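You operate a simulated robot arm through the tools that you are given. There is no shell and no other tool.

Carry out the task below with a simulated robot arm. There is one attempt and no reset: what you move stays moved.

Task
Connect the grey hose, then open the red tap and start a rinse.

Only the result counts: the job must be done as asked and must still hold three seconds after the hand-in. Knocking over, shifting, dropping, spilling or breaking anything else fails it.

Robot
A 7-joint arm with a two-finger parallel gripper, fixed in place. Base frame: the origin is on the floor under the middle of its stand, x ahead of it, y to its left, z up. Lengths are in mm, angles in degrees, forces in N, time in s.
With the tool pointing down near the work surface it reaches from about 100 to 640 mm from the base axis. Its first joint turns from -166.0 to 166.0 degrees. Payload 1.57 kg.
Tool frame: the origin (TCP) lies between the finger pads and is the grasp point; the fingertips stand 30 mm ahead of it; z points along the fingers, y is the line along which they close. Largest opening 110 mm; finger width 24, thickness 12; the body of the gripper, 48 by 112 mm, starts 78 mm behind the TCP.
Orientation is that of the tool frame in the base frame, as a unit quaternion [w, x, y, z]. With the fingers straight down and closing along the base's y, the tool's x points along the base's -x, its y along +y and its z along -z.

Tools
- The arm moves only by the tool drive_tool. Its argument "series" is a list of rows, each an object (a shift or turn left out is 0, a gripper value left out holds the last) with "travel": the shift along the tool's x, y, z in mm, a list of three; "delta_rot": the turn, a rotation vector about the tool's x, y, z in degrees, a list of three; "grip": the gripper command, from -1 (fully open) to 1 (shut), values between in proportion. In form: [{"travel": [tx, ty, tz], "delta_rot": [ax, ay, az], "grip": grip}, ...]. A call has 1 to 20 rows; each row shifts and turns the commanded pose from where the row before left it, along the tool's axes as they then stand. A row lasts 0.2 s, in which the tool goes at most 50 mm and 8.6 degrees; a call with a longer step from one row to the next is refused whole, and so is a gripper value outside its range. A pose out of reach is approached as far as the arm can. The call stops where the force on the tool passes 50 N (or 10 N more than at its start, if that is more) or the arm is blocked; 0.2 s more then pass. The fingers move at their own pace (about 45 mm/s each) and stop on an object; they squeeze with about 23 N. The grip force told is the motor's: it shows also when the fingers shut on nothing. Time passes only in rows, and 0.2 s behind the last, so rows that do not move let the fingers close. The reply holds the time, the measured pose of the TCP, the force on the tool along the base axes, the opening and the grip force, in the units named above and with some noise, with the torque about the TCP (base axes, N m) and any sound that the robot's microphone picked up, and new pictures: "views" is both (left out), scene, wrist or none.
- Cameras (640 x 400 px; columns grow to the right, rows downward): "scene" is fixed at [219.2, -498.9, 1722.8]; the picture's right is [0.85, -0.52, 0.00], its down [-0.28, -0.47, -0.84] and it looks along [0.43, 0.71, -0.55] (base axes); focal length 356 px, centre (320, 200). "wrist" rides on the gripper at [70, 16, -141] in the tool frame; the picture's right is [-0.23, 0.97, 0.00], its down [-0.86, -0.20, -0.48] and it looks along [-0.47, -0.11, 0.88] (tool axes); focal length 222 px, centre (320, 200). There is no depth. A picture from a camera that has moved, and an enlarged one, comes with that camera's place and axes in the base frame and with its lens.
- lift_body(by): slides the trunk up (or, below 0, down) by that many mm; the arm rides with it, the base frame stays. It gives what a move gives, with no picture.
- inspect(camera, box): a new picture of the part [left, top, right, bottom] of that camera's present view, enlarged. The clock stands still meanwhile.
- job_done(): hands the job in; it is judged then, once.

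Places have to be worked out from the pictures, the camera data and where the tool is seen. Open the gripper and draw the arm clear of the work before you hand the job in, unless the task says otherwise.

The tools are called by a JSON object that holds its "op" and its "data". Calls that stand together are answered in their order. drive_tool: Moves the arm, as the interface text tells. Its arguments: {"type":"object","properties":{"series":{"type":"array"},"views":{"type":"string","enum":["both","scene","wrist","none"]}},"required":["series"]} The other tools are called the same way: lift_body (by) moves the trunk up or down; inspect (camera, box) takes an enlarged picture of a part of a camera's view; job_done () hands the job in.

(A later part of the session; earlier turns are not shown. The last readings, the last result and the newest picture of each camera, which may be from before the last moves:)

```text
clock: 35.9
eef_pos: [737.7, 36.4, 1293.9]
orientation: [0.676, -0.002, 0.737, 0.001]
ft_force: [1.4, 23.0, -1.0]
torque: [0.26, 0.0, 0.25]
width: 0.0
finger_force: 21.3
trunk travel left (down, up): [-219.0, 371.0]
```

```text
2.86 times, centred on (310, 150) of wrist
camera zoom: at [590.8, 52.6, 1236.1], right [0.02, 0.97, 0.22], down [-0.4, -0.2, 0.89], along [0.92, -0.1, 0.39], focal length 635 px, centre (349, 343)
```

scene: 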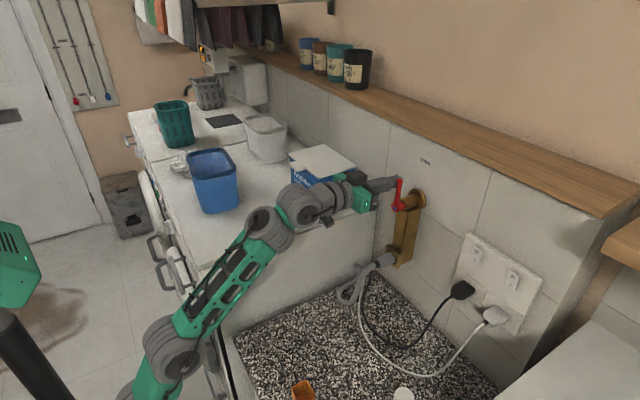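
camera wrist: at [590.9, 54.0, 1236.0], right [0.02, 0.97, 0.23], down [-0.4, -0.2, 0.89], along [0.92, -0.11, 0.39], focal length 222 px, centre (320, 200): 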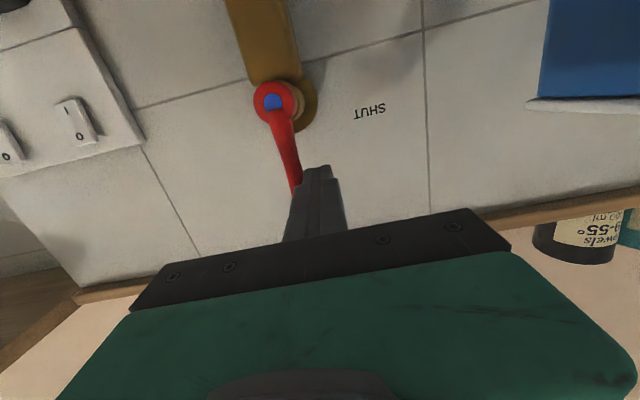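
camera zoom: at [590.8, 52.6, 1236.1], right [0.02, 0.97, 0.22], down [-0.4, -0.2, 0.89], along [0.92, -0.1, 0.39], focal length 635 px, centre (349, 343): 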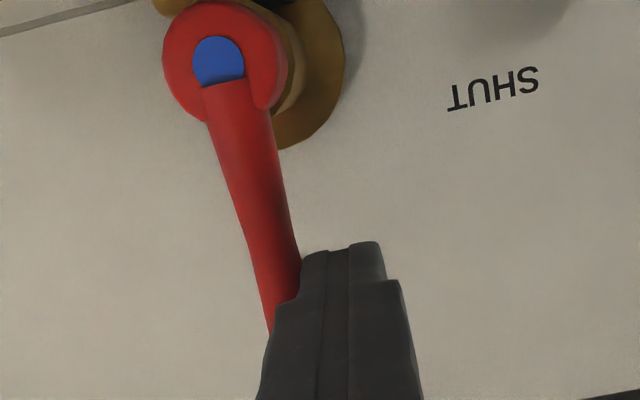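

The side force jumped to 23 N, so the lever is hard against its open stop. I'll back off sideways, withdraw from the tap, pitch the tool back to 45°, then check that the lever and hose stay put.

{"op": "drive_tool", "data": {"series": [{"travel": [0, 4, 0]}, {"travel": [0, 8, 0]}, {"travel": [0, 0, -35]}, {"travel": [0, 0, -40]}, {"travel": [0, 0, -40]}, {"travel": [0, 0, -40]}, {"delta_rot": [0, 8, 0]}, {"delta_rot": [0, 8, 0]}, {"delta_rot": [0, 8, 0]}, {"delta_rot": [0, 8, 0]}, {"delta_rot": [0, 8, 0]}, {"travel": [0, 0, 0]}], "views": "both"}}

{"op": "inspect", "data": {"camera": "scene", "box": [340, 150, 440, 290]}}

{"op": "inspect", "data": {"camera": "wrist", "box": [160, 0, 400, 170]}}

```text
clock: 38.5
eef_pos: [562.8, 80.2, 1248.1]
orientation: [0.501, 0.001, 0.865, 0.0]
ft_force: [0.2, 1.9, -0.2]
torque: [-0.02, -0.02, -0.02]
width: 0.0
finger_force: 21.2
out of reach, approached as far as the arm can: row 9, 10, 11
trunk travel left (down, up): [-219.0, 371.0]
camera wrist: at [405.8, 96.2, 1258.1], right [0.12, 0.97, 0.2], down [0.01, -0.2, 0.98], along [0.99, -0.11, -0.03], focal length 222 px, centre (320, 200)
```

scene: 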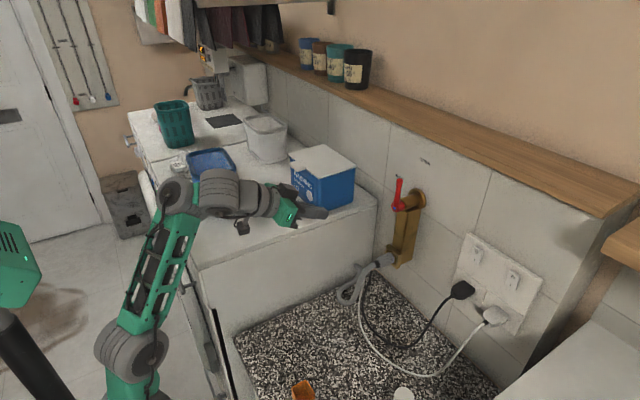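
wrist: 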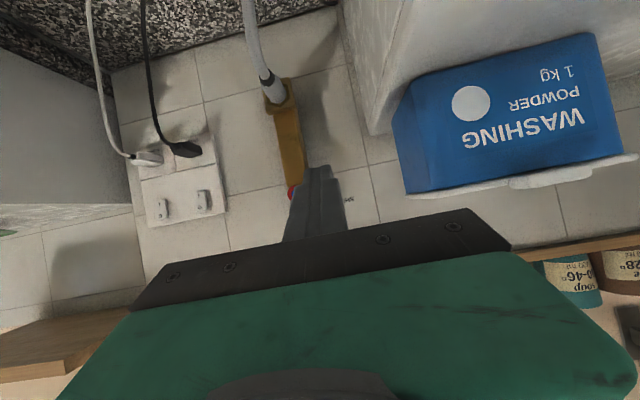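

```text
2.86 times, centred on (390, 220) of scene
camera zoom: at [219.2, -498.9, 1722.8], right [0.85, -0.52, 0.0], down [-0.28, -0.47, -0.84], along [0.43, 0.71, -0.55], focal length 1016 px, centre (120, 143)
```

zoom: 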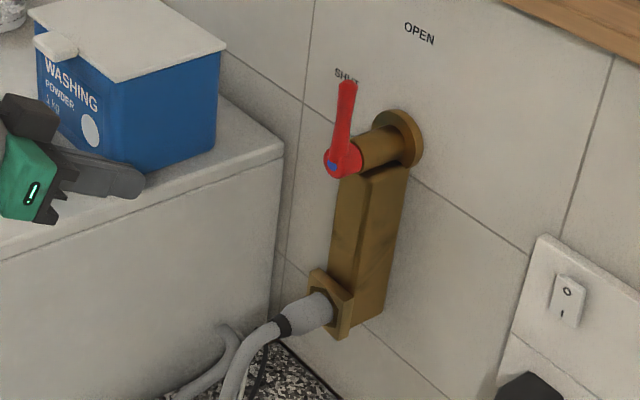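

```text
2.35 times, centred on (280, 85) of wrist
camera zoom: at [405.8, 96.2, 1258.1], right [0.12, 0.97, 0.2], down [0.01, -0.2, 0.98], along [0.99, -0.11, -0.03], focal length 523 px, centre (414, 471)
```

zoom: 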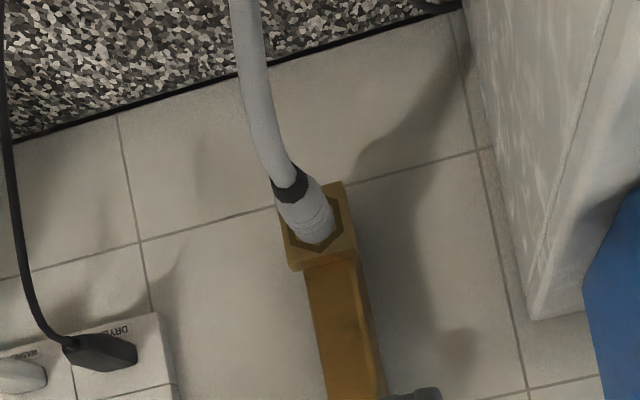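

The lever and hose are holding. While I have this angle I'll check the socket labels and their switches.

{"op": "inspect", "data": {"camera": "wrist", "box": [125, 130, 235, 225]}}

{"op": "inspect", "data": {"camera": "scene", "box": [460, 230, 545, 290]}}

```text
4.21 times, centred on (180, 178) of wrist
camera zoom: at [405.8, 96.2, 1258.1], right [0.12, 0.97, 0.2], down [0.01, -0.2, 0.98], along [0.99, -0.11, -0.03], focal length 935 px, centre (910, 295)
```

zoom: 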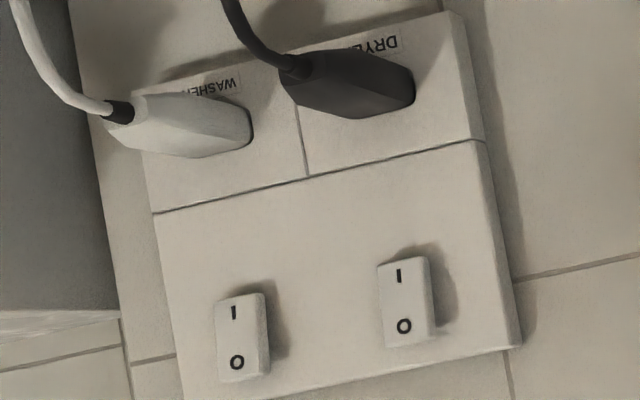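

```text
6.67 times, centred on (502, 260) of scene
camera zoom: at [219.2, -498.9, 1722.8], right [0.85, -0.52, 0.0], down [-0.28, -0.47, -0.84], along [0.43, 0.71, -0.55], focal length 2370 px, centre (-897, -200)
```

zoom: 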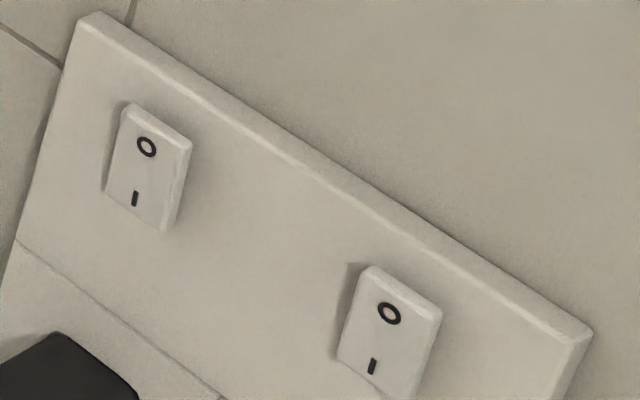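

The white plug is labelled WASHER and the black one DRYER, and their rockers look tilted opposite ways. I'll zoom tighter on each rocker to confirm that the washer's is on.

{"op": "inspect", "data": {"camera": "wrist", "box": [155, 190, 185, 222]}}

{"op": "inspect", "data": {"camera": "wrist", "box": [193, 184, 223, 216]}}

{"op": "inspect", "data": {"camera": "scene", "box": [500, 264, 526, 294]}}

{"op": "inspect", "data": {"camera": "scene", "box": [465, 240, 491, 270]}}

```text
12.50 times, centred on (170, 206) of wrist
camera zoom: at [405.8, 96.2, 1258.1], right [0.12, 0.97, 0.2], down [0.01, -0.2, 0.98], along [0.99, -0.11, -0.03], focal length 2776 px, centre (2195, 125)
```

zoom: 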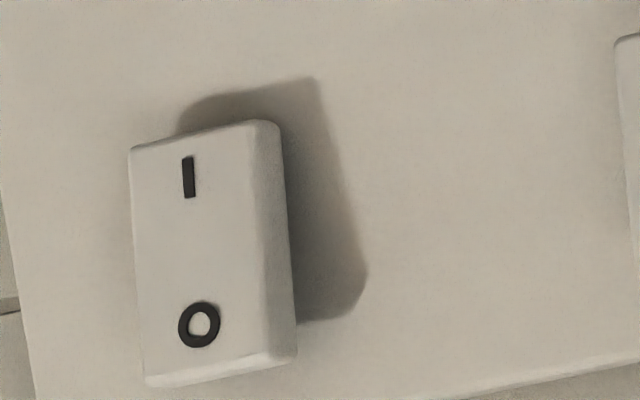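

```text
12.50 times, centred on (208, 200) of wrist
camera zoom: at [405.8, 96.2, 1258.1], right [0.12, 0.97, 0.2], down [0.01, -0.2, 0.98], along [0.99, -0.11, -0.03], focal length 2776 px, centre (1720, 200)
```

zoom: 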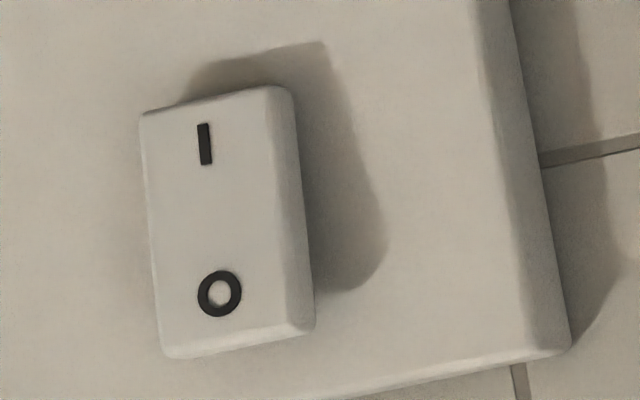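

```text
13.33 times, centred on (513, 279) of scene
camera zoom: at [219.2, -498.9, 1722.8], right [0.85, -0.52, 0.0], down [-0.28, -0.47, -0.84], along [0.43, 0.71, -0.55], focal length 4741 px, centre (-2253, -853)
```

zoom: 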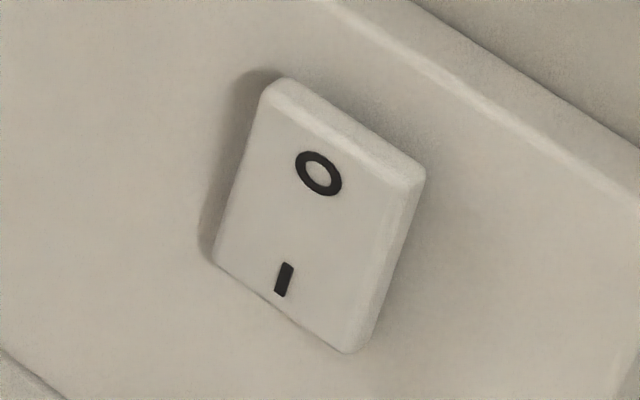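

```text
13.33 times, centred on (478, 255) of scene
camera zoom: at [219.2, -498.9, 1722.8], right [0.85, -0.52, 0.0], down [-0.28, -0.47, -0.84], along [0.43, 0.71, -0.55], focal length 4741 px, centre (-1787, -533)
```

zoom: 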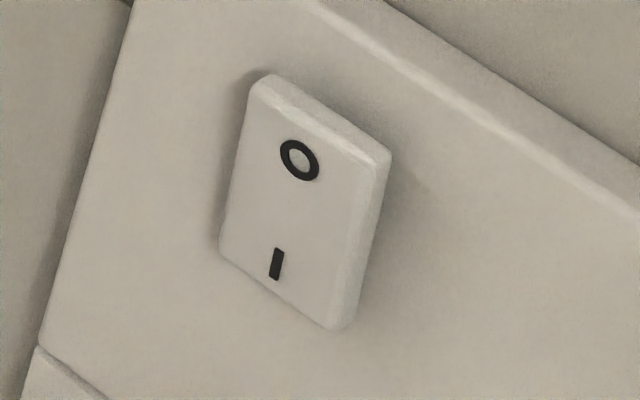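

Both rockers cast the same shadow, wider at the O end, so "I" is pressed and the washer is powered. Next is the control panel. I'll raise the trunk and bring the tool back over open space at the robot's front-left, staying high above the tubs.

{"op": "lift_body", "data": {"by": 158}}

{"op": "drive_tool", "data": {"series": [{"travel": [20, 10, -25], "delta_rot": [0, 6, 0]}, {"travel": [20, 10, -25], "delta_rot": [0, 6, 0]}, {"travel": [20, 15, -20], "delta_rot": [0, 6, 0]}, {"travel": [20, 15, -15], "delta_rot": [0, 6, 0]}, {"travel": [20, 15, -10], "delta_rot": [0, 6, 0]}, {"travel": [0, 0, 0]}], "views": "both"}}

{"op": "inspect", "data": {"camera": "scene", "box": [0, 0, 10, 400]}}

```text
clock: 40.4
eef_pos: [562.4, 78.1, 1407.3]
orientation: [0.501, 0.002, 0.866, 0.0]
ft_force: [-0.4, 0.1, 0.3]
torque: [-0.05, -0.03, -0.05]
width: 0.0
finger_force: 21.3
trunk travel left (down, up): [-377.0, 213.0]
```

```text
clock: 41.8
eef_pos: [461.2, 108.7, 1270.9]
orientation: [0.326, 0.002, 0.945, 0.0]
ft_force: [-0.5, -0.5, 0.3]
torque: [0.01, -0.01, 0.01]
width: 0.2
finger_force: 21.3
out of reach, approached as far as the arm can: row 1, 2, 3, 4, 5
trunk travel left (down, up): [-377.0, 213.0]
camera wrist: at [320.2, 125.2, 1337.7], right [0.18, 0.97, 0.14], down [0.38, -0.2, 0.9], along [0.91, -0.11, -0.4], focal length 222 px, centre (320, 200)
```

scene: 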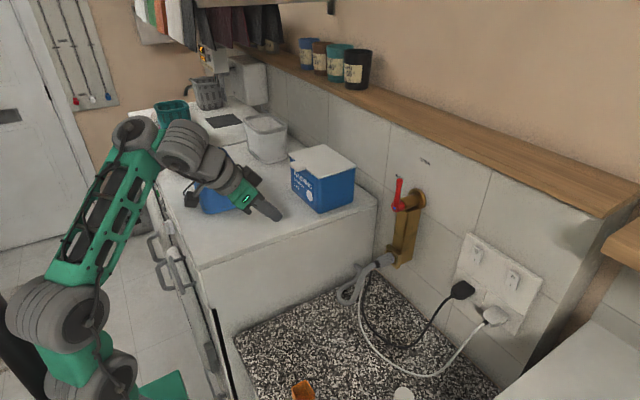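
wrist: 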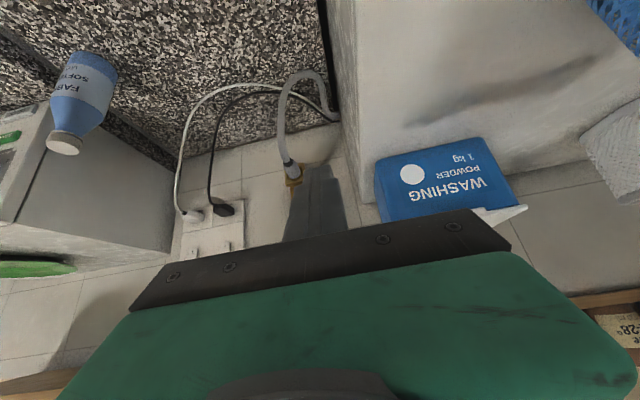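

```text
1.00 times, centred on (5, 200) of scene (not enlarged: the box is as wide or as high as the picture)
camera zoom: at [219.2, -498.9, 1722.8], right [0.85, -0.52, 0.0], down [-0.28, -0.47, -0.84], along [0.43, 0.71, -0.55], focal length 356 px, centre (635, 200)
```

zoom: 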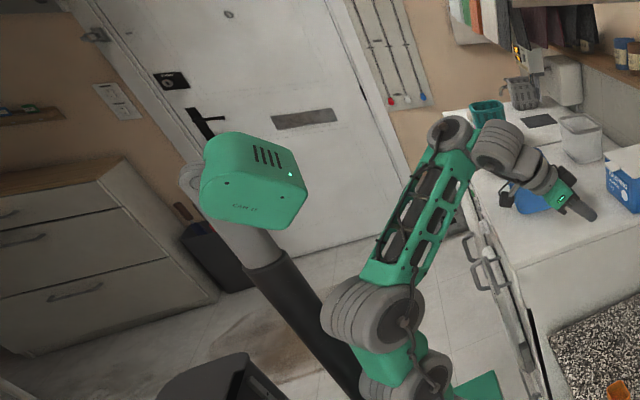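

The tool came out lower than I planned because some steps were out of reach, but it's clear of everything. I'll work round in small steps at a lower height, with the tool closer to vertical, staying in front of the blue tub.

{"op": "drive_tool", "data": {"series": [{"travel": [25.9, 15, -7.5], "delta_rot": [0, 6, 0]}, {"travel": [26.5, 15, -4.7], "delta_rot": [0, 6, 0]}, {"travel": [26.9, 15, -2], "delta_rot": [0, 6, 0]}, {"travel": [26.9, 15, 0.8], "delta_rot": [0, 6, 0]}, {"travel": [0, 0, 0]}], "views": "scene"}}

{"op": "inspect", "data": {"camera": "scene", "box": [0, 0, 10, 400]}}

```text
clock: 42.8
eef_pos: [406.6, 149.9, 1164.1]
orientation: [0.169, 0.009, 0.985, 0.021]
ft_force: [-2.7, -12.7, 3.2]
torque: [-0.39, 0.08, 0.04]
width: 0.1
finger_force: 21.0
out of reach, approached as far as the arm can: row 1, 2, 3, 4
trunk travel left (down, up): [-377.0, 213.0]
stopped in row 5: the force on the tool passed its limit at 79 N (the readings are from after the stop); the commanded pose is now the measured one
```

scene: 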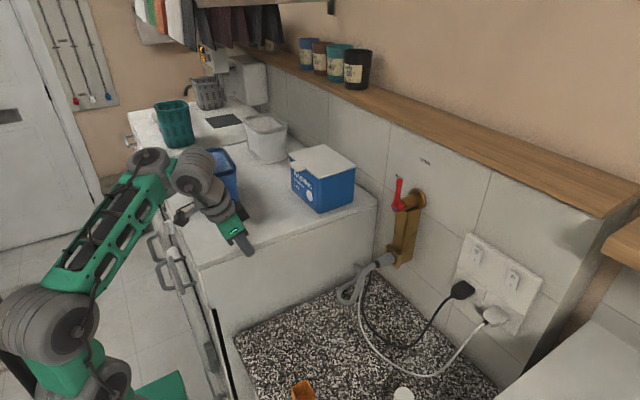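

```text
1.00 times, centred on (5, 200) of scene (not enlarged: the box is as wide or as high as the picture)
camera zoom: at [219.2, -498.9, 1722.8], right [0.85, -0.52, 0.0], down [-0.28, -0.47, -0.84], along [0.43, 0.71, -0.55], focal length 356 px, centre (635, 200)
```

zoom: 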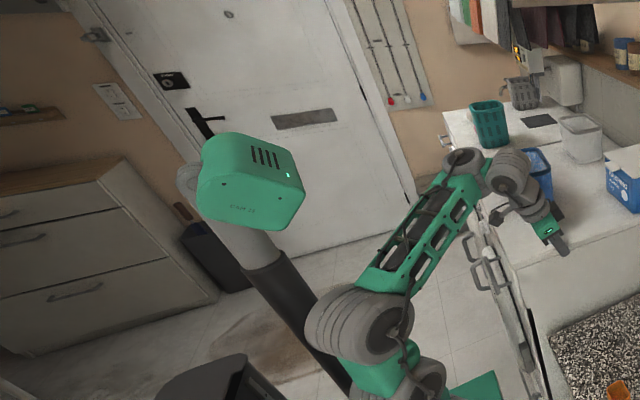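

The tool drifted down during out-of-reach steps and a fingertip touched the washing machine's side edge. I'll lift straight off and away from it with small steps, then check that nothing moved.

{"op": "drive_tool", "data": {"series": [{"travel": [0, -9, 0]}, {"travel": [-5, -5, -15]}, {"travel": [-5, -5, -15]}, {"travel": [0, 0, 0]}], "views": "both"}}

{"op": "inspect", "data": {"camera": "scene", "box": [180, 120, 400, 300]}}

```text
clock: 43.8
eef_pos: [407.5, 137.1, 1172.2]
orientation: [0.167, 0.008, 0.986, 0.02]
ft_force: [0.7, -0.5, 0.0]
torque: [0.0, -0.01, 0.05]
width: 0.2
finger_force: 21.3
out of reach, approached as far as the arm can: row 2, 3
trunk travel left (down, up): [-377.0, 213.0]
camera wrist: at [295.2, 150.6, 1281.6], right [0.22, 0.97, 0.12], down [0.65, -0.24, 0.72], along [0.73, -0.09, -0.68], focal length 222 px, centre (320, 200)
```

scene: 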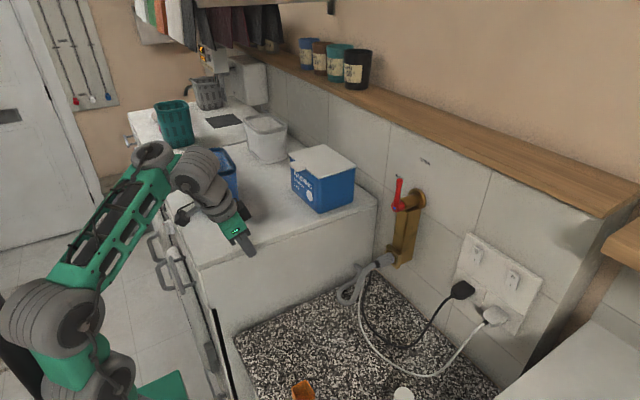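
wrist: 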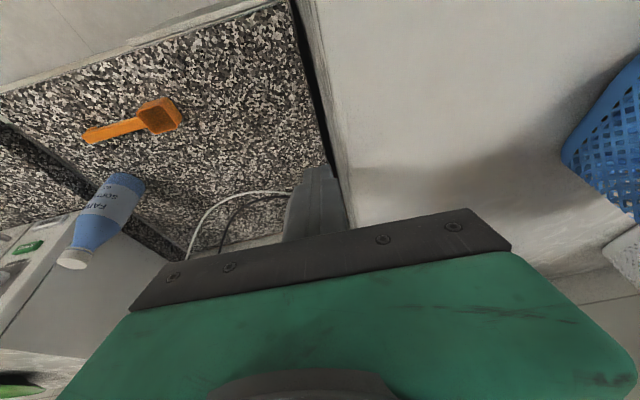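

```text
2.22 times, centred on (290, 210) of scene
camera zoom: at [219.2, -498.9, 1722.8], right [0.85, -0.52, 0.0], down [-0.28, -0.47, -0.84], along [0.43, 0.71, -0.55], focal length 790 px, centre (387, 178)
```

zoom: 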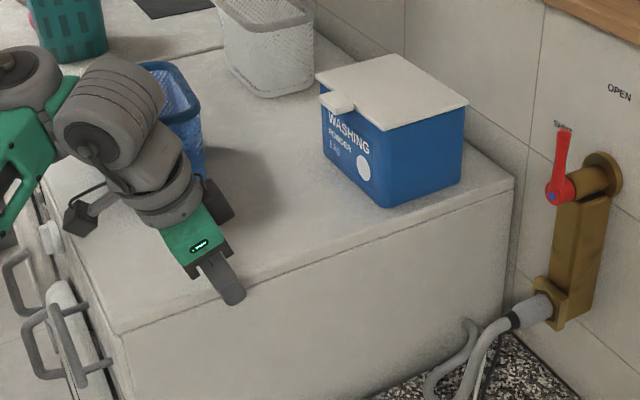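

The fingertip is clear, the machine and tubs look unmoved, and the contact force is gone. The arm seems limited in this posture, so I'll look at the arm from the wide views to understand what is restricting it.

{"op": "inspect", "data": {"camera": "scene", "box": [0, 390, 640, 400]}}

{"op": "inspect", "data": {"camera": "scene", "box": [0, 100, 200, 400]}}

{"op": "inspect", "data": {"camera": "wrist", "box": [0, 0, 640, 10]}}

```text
1.00 times, centred on (320, 395) of scene (not enlarged: the box is as wide or as high as the picture)
camera zoom: at [219.2, -498.9, 1722.8], right [0.85, -0.52, 0.0], down [-0.28, -0.47, -0.84], along [0.43, 0.71, -0.55], focal length 356 px, centre (320, 5)
```

zoom: 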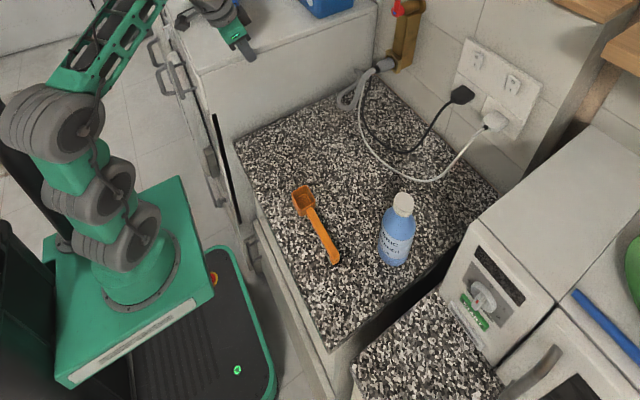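

```text
1.33 times, centred on (100, 250) of scene
camera zoom: at [219.2, -498.9, 1722.8], right [0.85, -0.52, 0.0], down [-0.28, -0.47, -0.84], along [0.43, 0.71, -0.55], focal length 474 px, centre (613, 133)
```

zoom: 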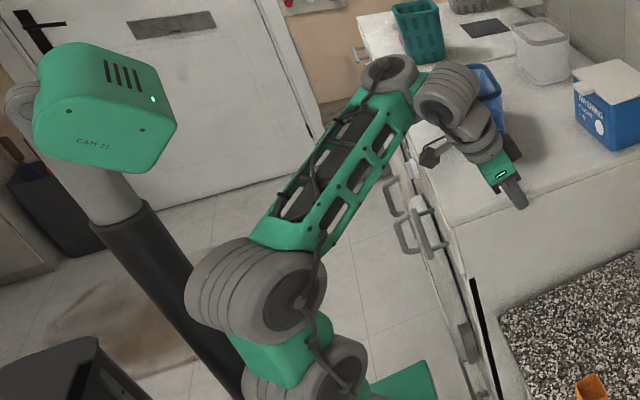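

```text
1.00 times, centred on (320, 5) of wrist (not enlarged: the box is as wide or as high as the picture)
camera zoom: at [295.2, 150.6, 1281.6], right [0.22, 0.97, 0.12], down [0.65, -0.24, 0.72], along [0.73, -0.09, -0.68], focal length 222 px, centre (320, 395)
```

zoom: 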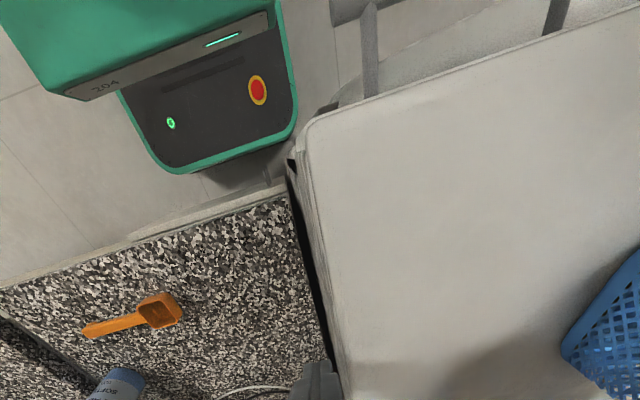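

The upper arm is leaning back close to the robot's own mast, which limits how high this posture can go. I'll gain height with the trunk instead, then try sideways moves toward the panel in small checked steps.

{"op": "lift_body", "data": {"by": 150}}

{"op": "drive_tool", "data": {"series": [{"travel": [5, 20, 0]}, {"travel": [5, 20, 0]}, {"travel": [5, 20, 0]}, {"travel": [0, 0, 0]}], "views": "scene"}}

```text
clock: 45.5
eef_pos: [406.9, 138.4, 1321.8]
orientation: [0.167, 0.006, 0.986, 0.02]
ft_force: [0.0, 0.5, -0.6]
torque: [-0.02, -0.02, 0.0]
width: 0.0
finger_force: 20.8
trunk travel left (down, up): [-527.0, 63.0]
```

```text
clock: 46.5
eef_pos: [393.5, 200.4, 1304.3]
orientation: [0.166, 0.007, 0.986, 0.02]
ft_force: [0.0, -0.2, -0.3]
torque: [0.0, -0.05, 0.0]
width: 0.1
finger_force: 20.9
out of reach, approached as far as the arm can: row 1, 3
trunk travel left (down, up): [-527.0, 63.0]
```

scene: 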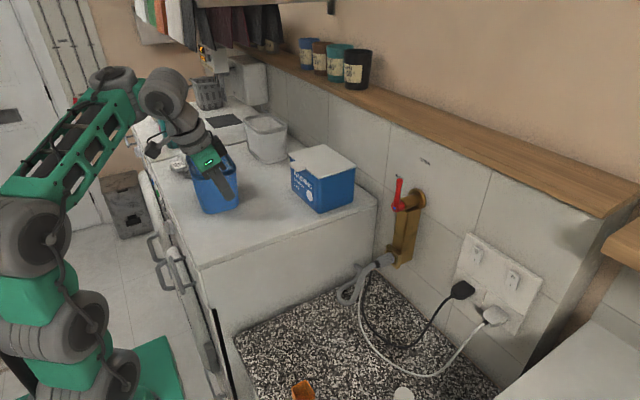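

The arm moved sideways but sits at a height ceiling for this posture. I'll raise the trunk the rest of the way and drop the arm relative to it, to give the joints more room.

{"op": "lift_body", "data": {"by": 60}}

{"op": "drive_tool", "data": {"series": [{"travel": [4, 0, 18]}, {"travel": [4, 0, 18]}, {"travel": [4, 12, 18]}, {"travel": [4, 16, 0]}, {"travel": [0, 0, 0]}], "views": "scene"}}

```text
clock: 47.5
eef_pos: [393.0, 198.6, 1364.1]
orientation: [0.167, 0.007, 0.986, 0.021]
ft_force: [-0.5, 0.9, 0.5]
torque: [-0.02, -0.01, -0.01]
width: 0.0
finger_force: 21.4
trunk travel left (down, up): [-587.0, 3.0]
```

```text
clock: 48.7
eef_pos: [394.4, 229.0, 1311.1]
orientation: [0.167, 0.007, 0.986, 0.02]
ft_force: [0.4, 0.0, 1.1]
torque: [0.03, 0.01, 0.01]
width: 0.4
finger_force: 21.2
trunk travel left (down, up): [-587.0, 3.0]
```

scene: 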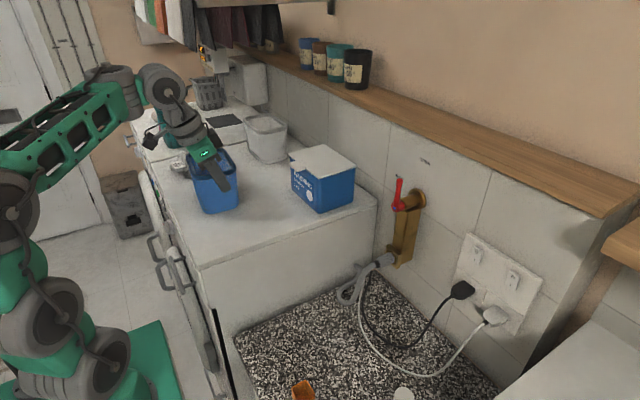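

That worked with no flags. I'll continue diagonally toward the front-left of the machine at the same height.

{"op": "drive_tool", "data": {"series": [{"travel": [14.6, 19.8, -4.2]}, {"travel": [14.6, 19.8, -4.2]}, {"travel": [14.6, 19.8, -4.2]}, {"travel": [14.6, 19.8, -4.2]}, {"travel": [14.6, 19.8, -4.2]}, {"travel": [14.6, 19.8, -4.2]}, {"travel": [0, 0, 0]}], "views": "both"}}

{"op": "inspect", "data": {"camera": "scene", "box": [0, 0, 10, 400]}}

```text
clock: 50.3
eef_pos: [308.3, 349.4, 1310.0]
orientation: [0.167, 0.008, 0.986, 0.02]
ft_force: [0.7, 0.1, 0.3]
torque: [0.03, -0.01, 0.02]
width: 0.2
finger_force: 20.9
trunk travel left (down, up): [-587.0, 3.0]
camera wrist: at [196.1, 361.5, 1420.1], right [0.22, 0.97, 0.12], down [0.65, -0.24, 0.72], along [0.73, -0.09, -0.68], focal length 222 px, centre (320, 200)
```

scene: 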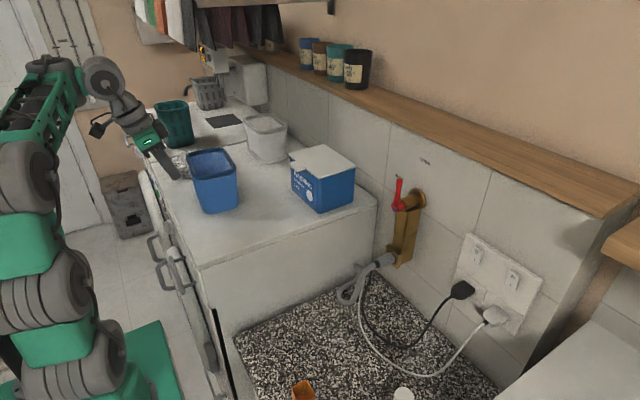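
wrist: 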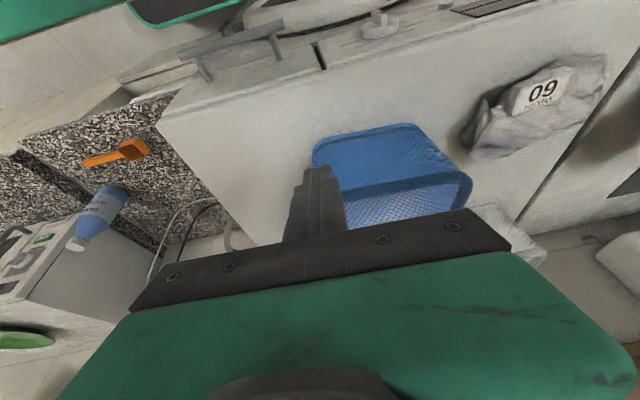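

```text
1.00 times, centred on (5, 200) of scene (not enlarged: the box is as wide or as high as the picture)
camera zoom: at [219.2, -498.9, 1722.8], right [0.85, -0.52, 0.0], down [-0.28, -0.47, -0.84], along [0.43, 0.71, -0.55], focal length 356 px, centre (635, 200)
```

zoom: 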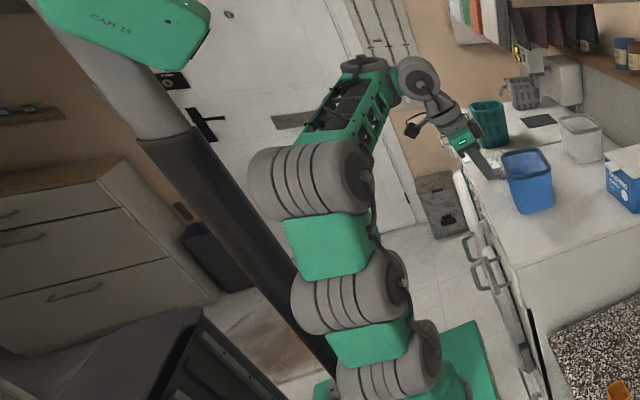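

The arm is now in a good posture and the panel is coming into view. I'll enlarge the dial and buttons from here.

{"op": "inspect", "data": {"camera": "wrist", "box": [340, 0, 440, 50]}}

{"op": "inspect", "data": {"camera": "wrist", "box": [440, 0, 640, 20]}}

```text
6.40 times, centred on (390, 25) of wrist
camera zoom: at [196.1, 361.5, 1420.1], right [0.22, 0.97, 0.12], down [0.65, -0.24, 0.72], along [0.73, -0.09, -0.68], focal length 1422 px, centre (-128, 1320)
```

zoom: 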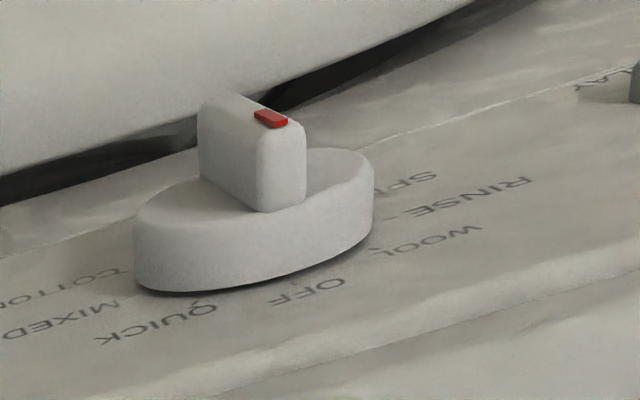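

```text
3.20 times, centred on (540, 10) of wrist
camera zoom: at [196.1, 361.5, 1420.1], right [0.22, 0.97, 0.12], down [0.65, -0.24, 0.72], along [0.73, -0.09, -0.68], focal length 711 px, centre (-384, 808)
```

zoom: 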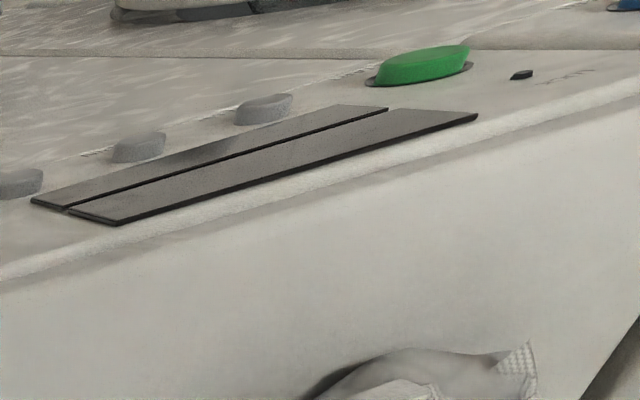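

The dial is clearer now. The pointer bar is vertical with its red mark toward OFF at the top, and WOOL, RINSE and SPIN follow round toward +y, with RINSE roughly 70–75° round. I'll move in front of the panel for a squarer view before touching anything.

{"op": "drive_tool", "data": {"series": [{"travel": [23.2, 17.3, 9.6]}, {"travel": [23.2, 17.3, 9.6]}, {"travel": [23.2, 17.3, 9.6]}, {"travel": [23.2, 17.3, 9.6]}, {"travel": [23.2, 17.3, 9.6]}, {"travel": [0, 0, 0]}], "views": "both"}}

{"op": "inspect", "data": {"camera": "wrist", "box": [280, 60, 400, 140]}}

```text
clock: 51.7
eef_pos: [211.1, 440.1, 1229.4]
orientation: [0.167, 0.007, 0.986, 0.021]
ft_force: [-1.0, 0.3, 0.0]
torque: [-0.01, 0.0, 0.01]
width: 0.0
finger_force: 21.2
trunk travel left (down, up): [-587.0, 3.0]
camera wrist: at [100.4, 453.0, 1338.9], right [0.22, 0.97, 0.12], down [0.65, -0.24, 0.72], along [0.73, -0.09, -0.68], focal length 222 px, centre (320, 200)
```

scene: 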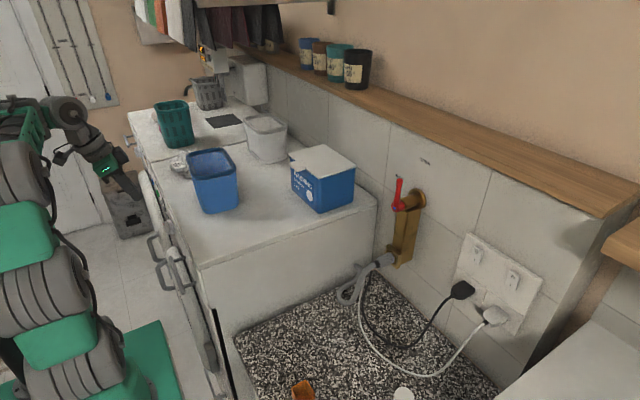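
wrist: 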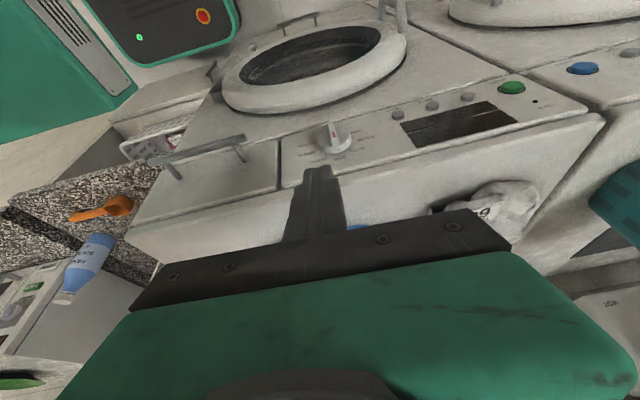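

```text
5.00 times, centred on (340, 100) of wrist
camera zoom: at [100.4, 453.0, 1338.9], right [0.22, 0.97, 0.12], down [0.65, -0.24, 0.72], along [0.73, -0.09, -0.68], focal length 1111 px, centre (220, 700)
```

zoom: 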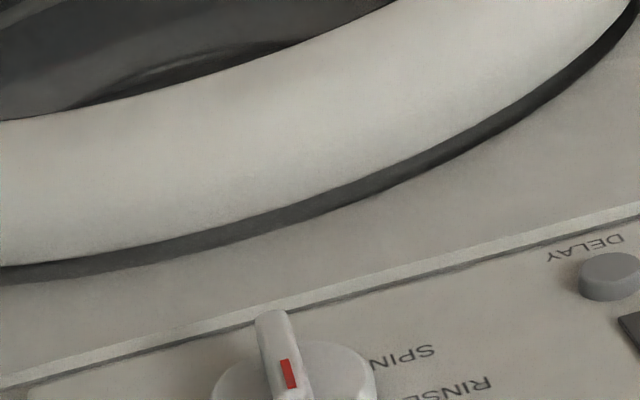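

This is an excellent view of the whole panel. I'll zoom on the dial with its labels, and on the display, buttons and door.

{"op": "inspect", "data": {"camera": "wrist", "box": [290, 110, 390, 172]}}

{"op": "inspect", "data": {"camera": "wrist", "box": [385, 65, 565, 165]}}

{"op": "inspect", "data": {"camera": "wrist", "box": [180, 0, 440, 150]}}

```text
6.40 times, centred on (340, 141) of wrist
camera zoom: at [100.4, 453.0, 1338.9], right [0.22, 0.97, 0.12], down [0.65, -0.24, 0.72], along [0.73, -0.09, -0.68], focal length 1422 px, centre (192, 578)
```

zoom: 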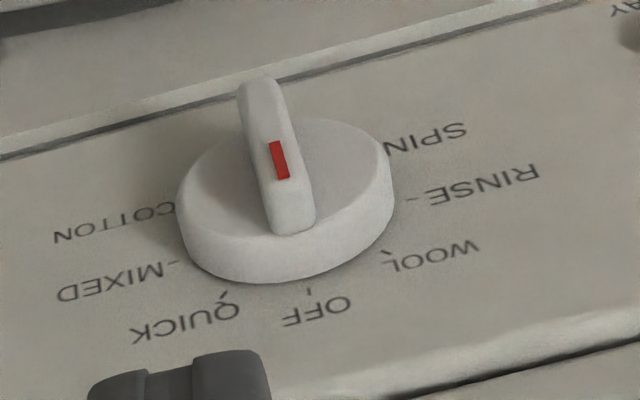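

```text
3.56 times, centred on (475, 115) of wrist
camera zoom: at [100.4, 453.0, 1338.9], right [0.22, 0.97, 0.12], down [0.65, -0.24, 0.72], along [0.73, -0.09, -0.68], focal length 790 px, centre (-231, 502)
```

zoom: 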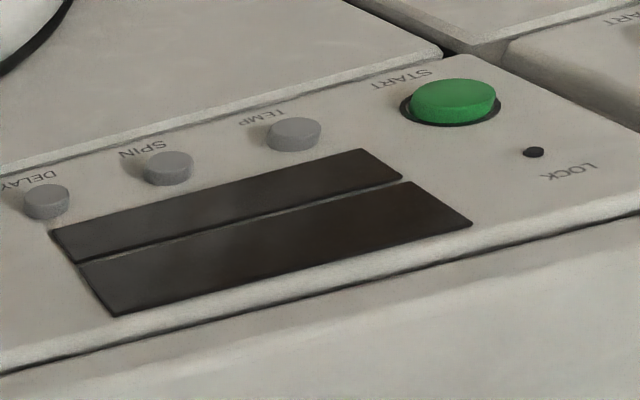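

```text
2.46 times, centred on (310, 75) of wrist
camera zoom: at [100.4, 453.0, 1338.9], right [0.22, 0.97, 0.12], down [0.65, -0.24, 0.72], along [0.73, -0.09, -0.68], focal length 547 px, centre (345, 508)
```

zoom: 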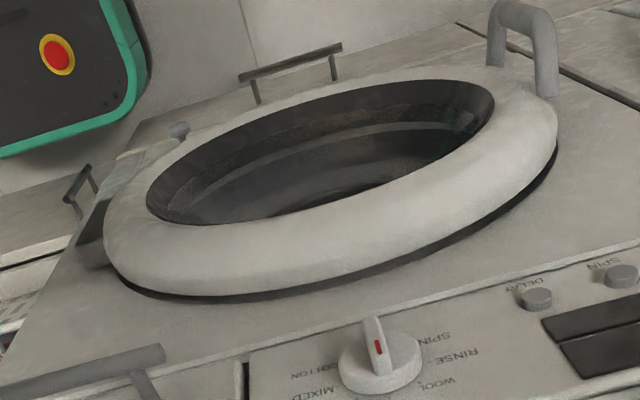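

The pointer is at OFF (0°) and the programme ticks are 40° apart, putting RINSE at 80° toward +y. The dial axis is at about [285, 466, 1066] and the bar stands out to x≈262. I'll lower the trunk to bring the closed fingertips level with the top of the bar, still 30 mm in front of it.

{"op": "lift_body", "data": {"by": -110}}

{"op": "inspect", "data": {"camera": "wrist", "box": [200, 60, 440, 220]}}

```text
clock: 53.2
eef_pos: [214.5, 438.7, 1118.4]
orientation: [0.167, 0.007, 0.986, 0.021]
ft_force: [0.1, -0.1, 0.2]
torque: [-0.02, 0.03, -0.03]
width: 0.0
finger_force: 21.4
trunk travel left (down, up): [-477.0, 113.0]
```

```text
2.50 times, centred on (320, 140) of wrist
camera zoom: at [100.6, 452.8, 1229.1], right [0.22, 0.97, 0.12], down [0.65, -0.24, 0.72], along [0.73, -0.09, -0.68], focal length 555 px, centre (320, 350)
```

zoom: 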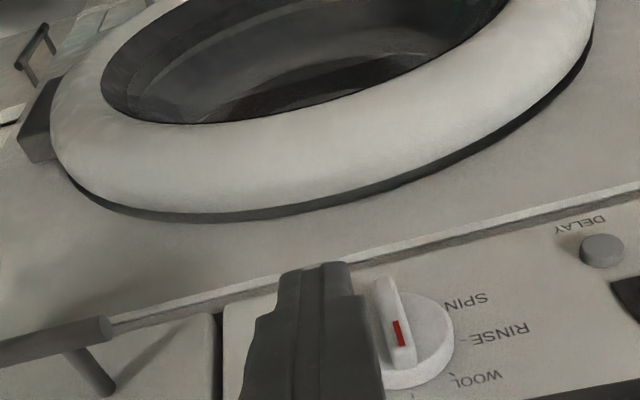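

The fingertips hang just to the −y side of the dial bar, in front of it. I'll zoom in for the bar geometry before engaging.

{"op": "inspect", "data": {"camera": "wrist", "box": [300, 160, 380, 220]}}

{"op": "inspect", "data": {"camera": "scene", "box": [80, 130, 200, 260]}}

```text
6.67 times, centred on (340, 190) of wrist
camera zoom: at [100.6, 452.8, 1229.1], right [0.22, 0.97, 0.12], down [0.65, -0.24, 0.72], along [0.73, -0.09, -0.68], focal length 1481 px, centre (187, 267)
```

zoom: 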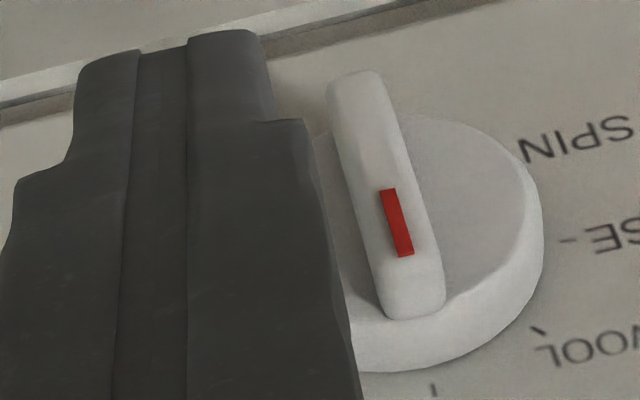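

```text
3.08 times, centred on (140, 195) of scene
camera zoom: at [219.2, -498.9, 1722.8], right [0.85, -0.52, 0.0], down [-0.28, -0.47, -0.84], along [0.43, 0.71, -0.55], focal length 1094 px, centre (874, 215)
```

zoom: 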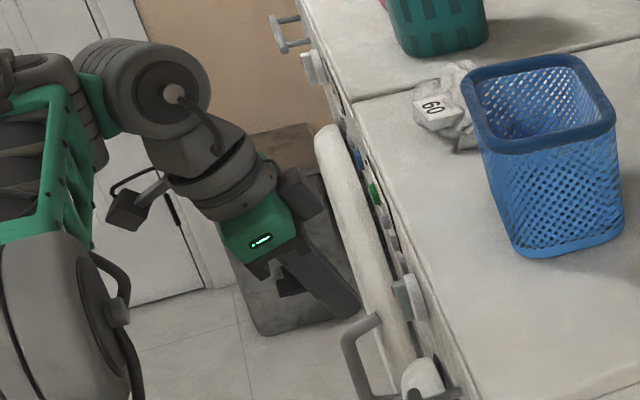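

The bar runs z≈1046–1092 at y≈466 with its outer face at x≈262, and the fingertips are 24 mm wide. I'll advance so the tips overlap the bar's depth just on its −y side, without touching it yet.

{"op": "drive_tool", "data": {"series": [{"travel": [-9.7, 0.5, 5.5]}, {"travel": [-9.7, 0.5, 5.5]}, {"travel": [-9.8, 0.5, 5.6]}, {"travel": [0, 0, 0]}], "views": "wrist"}}

{"op": "inspect", "data": {"camera": "wrist", "box": [280, 150, 380, 220]}}

```text
clock: 54.2
eef_pos: [245.9, 442.7, 1112.1]
orientation: [0.167, 0.008, 0.986, 0.021]
ft_force: [-0.3, -0.4, -0.9]
torque: [-0.05, 0.0, 0.0]
width: 0.0
finger_force: 21.3
trunk travel left (down, up): [-477.0, 113.0]
camera wrist: at [133.5, 455.0, 1222.5], right [0.22, 0.97, 0.12], down [0.65, -0.24, 0.72], along [0.73, -0.09, -0.68], focal length 222 px, centre (320, 200)
```

wrist: 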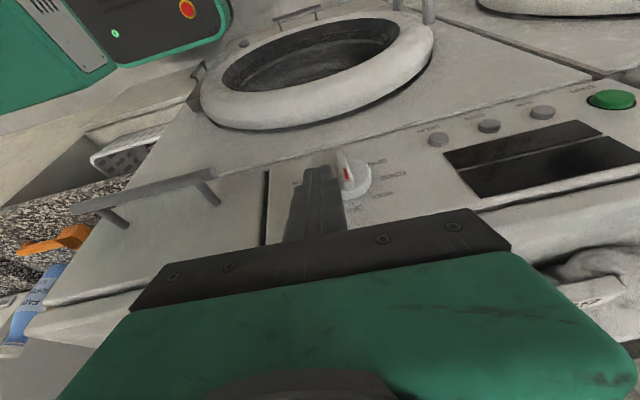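

```text
5.71 times, centred on (330, 185) of wrist
camera zoom: at [133.5, 455.0, 1222.5], right [0.22, 0.97, 0.12], down [0.65, -0.24, 0.72], along [0.73, -0.09, -0.68], focal length 1269 px, centre (263, 286)
```

zoom: 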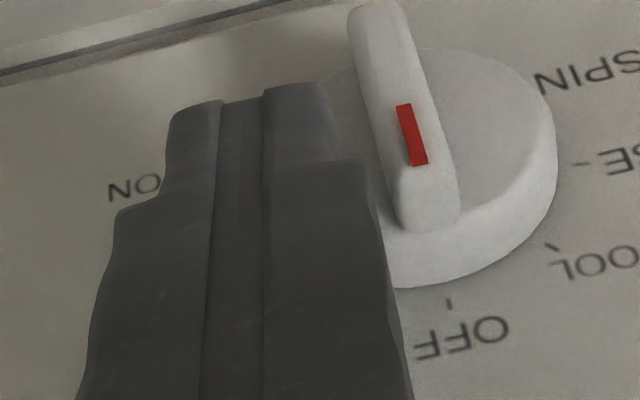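

Everything is lined up: the tips are about 6 mm from the bar's side with no contact. I'll push the bar's top end toward +y along its arc, to about 40° first.

{"op": "drive_tool", "data": {"series": [{"travel": [0.41, 5.46, 1.06]}, {"travel": [-0.09, 5.42, -0.36]}, {"travel": [0.5, 5.24, 1.34]}, {"travel": [0, 0, 0]}], "views": "none"}}

{"op": "inspect", "data": {"camera": "wrist", "box": [280, 150, 380, 220]}}

```text
clock: 55.2
eef_pos: [246.0, 457.4, 1111.0]
orientation: [0.167, 0.007, 0.986, 0.021]
ft_force: [-0.6, 0.5, 0.4]
torque: [-0.01, 0.01, 0.01]
width: 0.2
finger_force: 21.4
trunk travel left (down, up): [-477.0, 113.0]
```

```text
5.71 times, centred on (330, 185) of wrist
camera zoom: at [133.7, 470.3, 1220.9], right [0.22, 0.97, 0.12], down [0.65, -0.24, 0.72], along [0.73, -0.09, -0.68], focal length 1269 px, centre (263, 286)
```

zoom: 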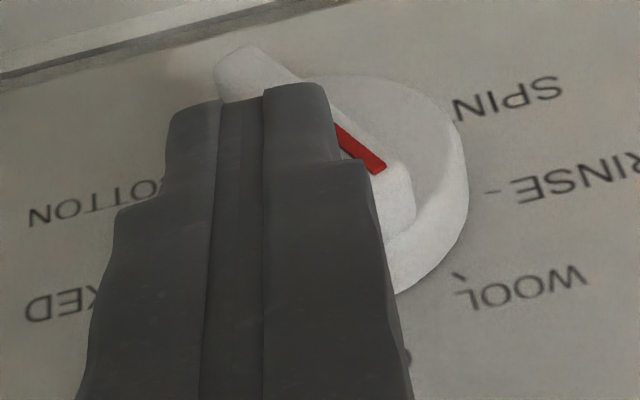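

The bar is turning easily and now points at WOOL (about 40°). I'll continue the arc toward RINSE.

{"op": "drive_tool", "data": {"series": [{"travel": [0.54, 2.19, 1.5]}, {"travel": [0.54, 2.18, 1.5]}, {"travel": [0.76, 1.55, 2.15]}, {"travel": [0, 0, 0]}], "views": "none"}}

{"op": "inspect", "data": {"camera": "wrist", "box": [280, 150, 380, 220]}}

```text
clock: 56.2
eef_pos: [246.4, 464.9, 1106.2]
orientation: [0.167, 0.007, 0.986, 0.021]
ft_force: [0.0, 0.2, 0.0]
torque: [0.0, 0.0, -0.02]
width: 0.0
finger_force: 21.2
trunk travel left (down, up): [-477.0, 113.0]
```

```text
5.71 times, centred on (330, 185) of wrist
camera zoom: at [133.8, 477.0, 1216.1], right [0.22, 0.97, 0.12], down [0.65, -0.24, 0.72], along [0.73, -0.09, -0.68], focal length 1269 px, centre (263, 286)
```

zoom: 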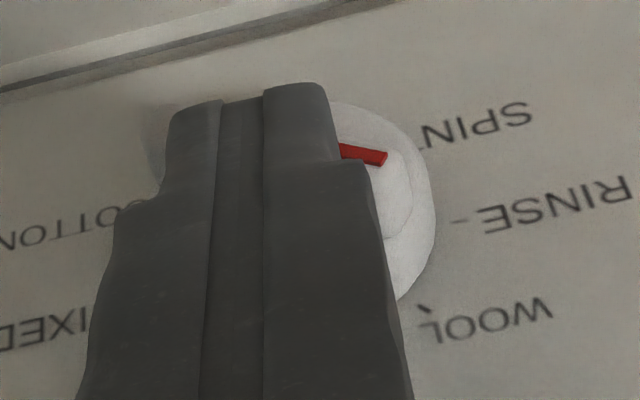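

The pointer is at about 64°, between WOOL and RINSE. A couple more mm along the arc should bring it to 80°.

{"op": "drive_tool", "data": {"series": [{"travel": [0.45, 1.0, 1.3]}, {"travel": [0.45, 0.9, 1.3]}, {"travel": [0, 0, 0]}], "views": "none"}}

{"op": "inspect", "data": {"camera": "wrist", "box": [280, 150, 380, 220]}}

```text
clock: 57.0
eef_pos: [244.9, 466.6, 1102.6]
orientation: [0.167, 0.008, 0.986, 0.02]
ft_force: [0.3, -0.6, 0.1]
torque: [0.03, -0.03, 0.02]
width: 0.1
finger_force: 22.1
trunk travel left (down, up): [-477.0, 113.0]
```

```text
5.71 times, centred on (330, 185) of wrist
camera zoom: at [133.9, 479.3, 1212.8], right [0.22, 0.97, 0.12], down [0.65, -0.24, 0.72], along [0.73, -0.09, -0.68], focal length 1269 px, centre (263, 286)
```

zoom: 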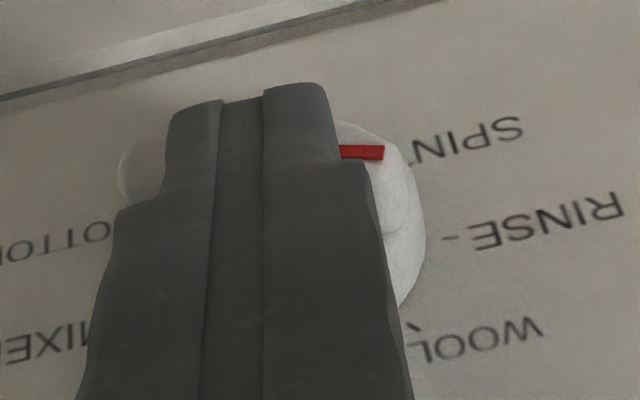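

The red mark is at about 79°, matching the RINSE tick. I'll lift the fingertip off the bar and back away to check the dial setting.

{"op": "drive_tool", "data": {"series": [{"travel": [-3.3, 0, -9.4]}, {"travel": [13, 0, -9]}, {"travel": [20, 0, -7]}, {"travel": [20, 0, -7]}, {"travel": [0, 0, 0]}], "views": "wrist"}}

{"op": "inspect", "data": {"camera": "wrist", "box": [290, 140, 390, 210]}}

{"op": "inspect", "data": {"camera": "wrist", "box": [390, 70, 600, 200]}}

```text
clock: 58.2
eef_pos: [188.0, 466.5, 1118.3]
orientation: [0.167, 0.008, 0.986, 0.02]
ft_force: [-1.0, -0.1, 0.5]
torque: [0.02, 0.0, 0.01]
width: 0.1
finger_force: 20.9
trunk travel left (down, up): [-477.0, 113.0]
camera wrist: at [76.6, 479.0, 1228.3], right [0.22, 0.97, 0.12], down [0.65, -0.24, 0.72], along [0.73, -0.09, -0.68], focal length 222 px, centre (320, 200)
```

wrist: 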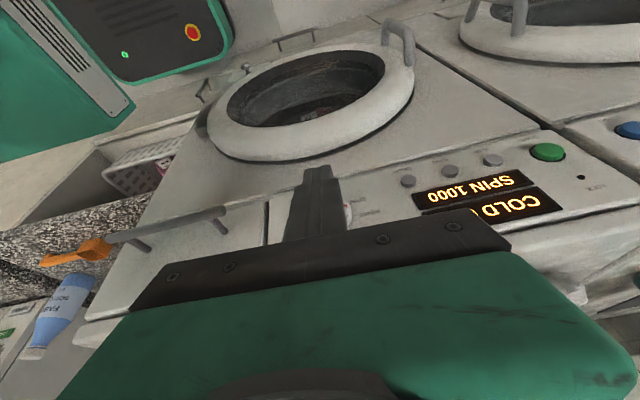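

```text
5.71 times, centred on (340, 175) of wrist
camera zoom: at [76.6, 479.0, 1228.3], right [0.22, 0.97, 0.12], down [0.65, -0.24, 0.72], along [0.73, -0.09, -0.68], focal length 1269 px, centre (206, 343)
```

zoom: 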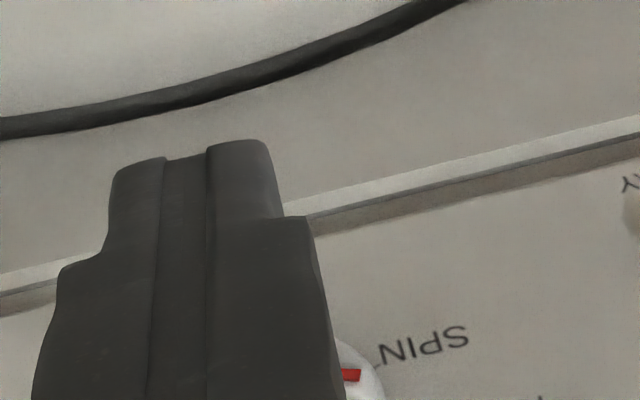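

```text
3.05 times, centred on (495, 135) of wrist
camera zoom: at [76.6, 479.0, 1228.3], right [0.22, 0.97, 0.12], down [0.65, -0.24, 0.72], along [0.73, -0.09, -0.68], focal length 677 px, centre (-213, 398)
```

zoom: 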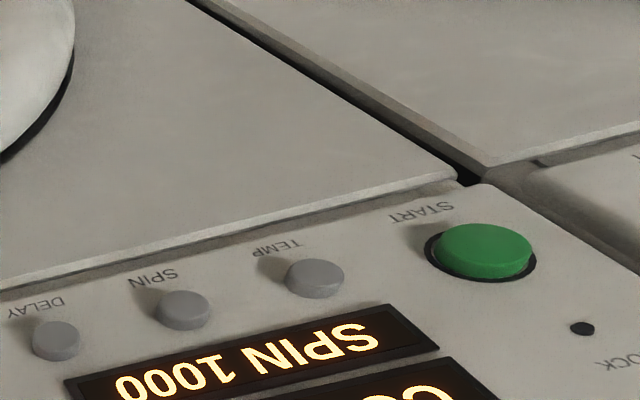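

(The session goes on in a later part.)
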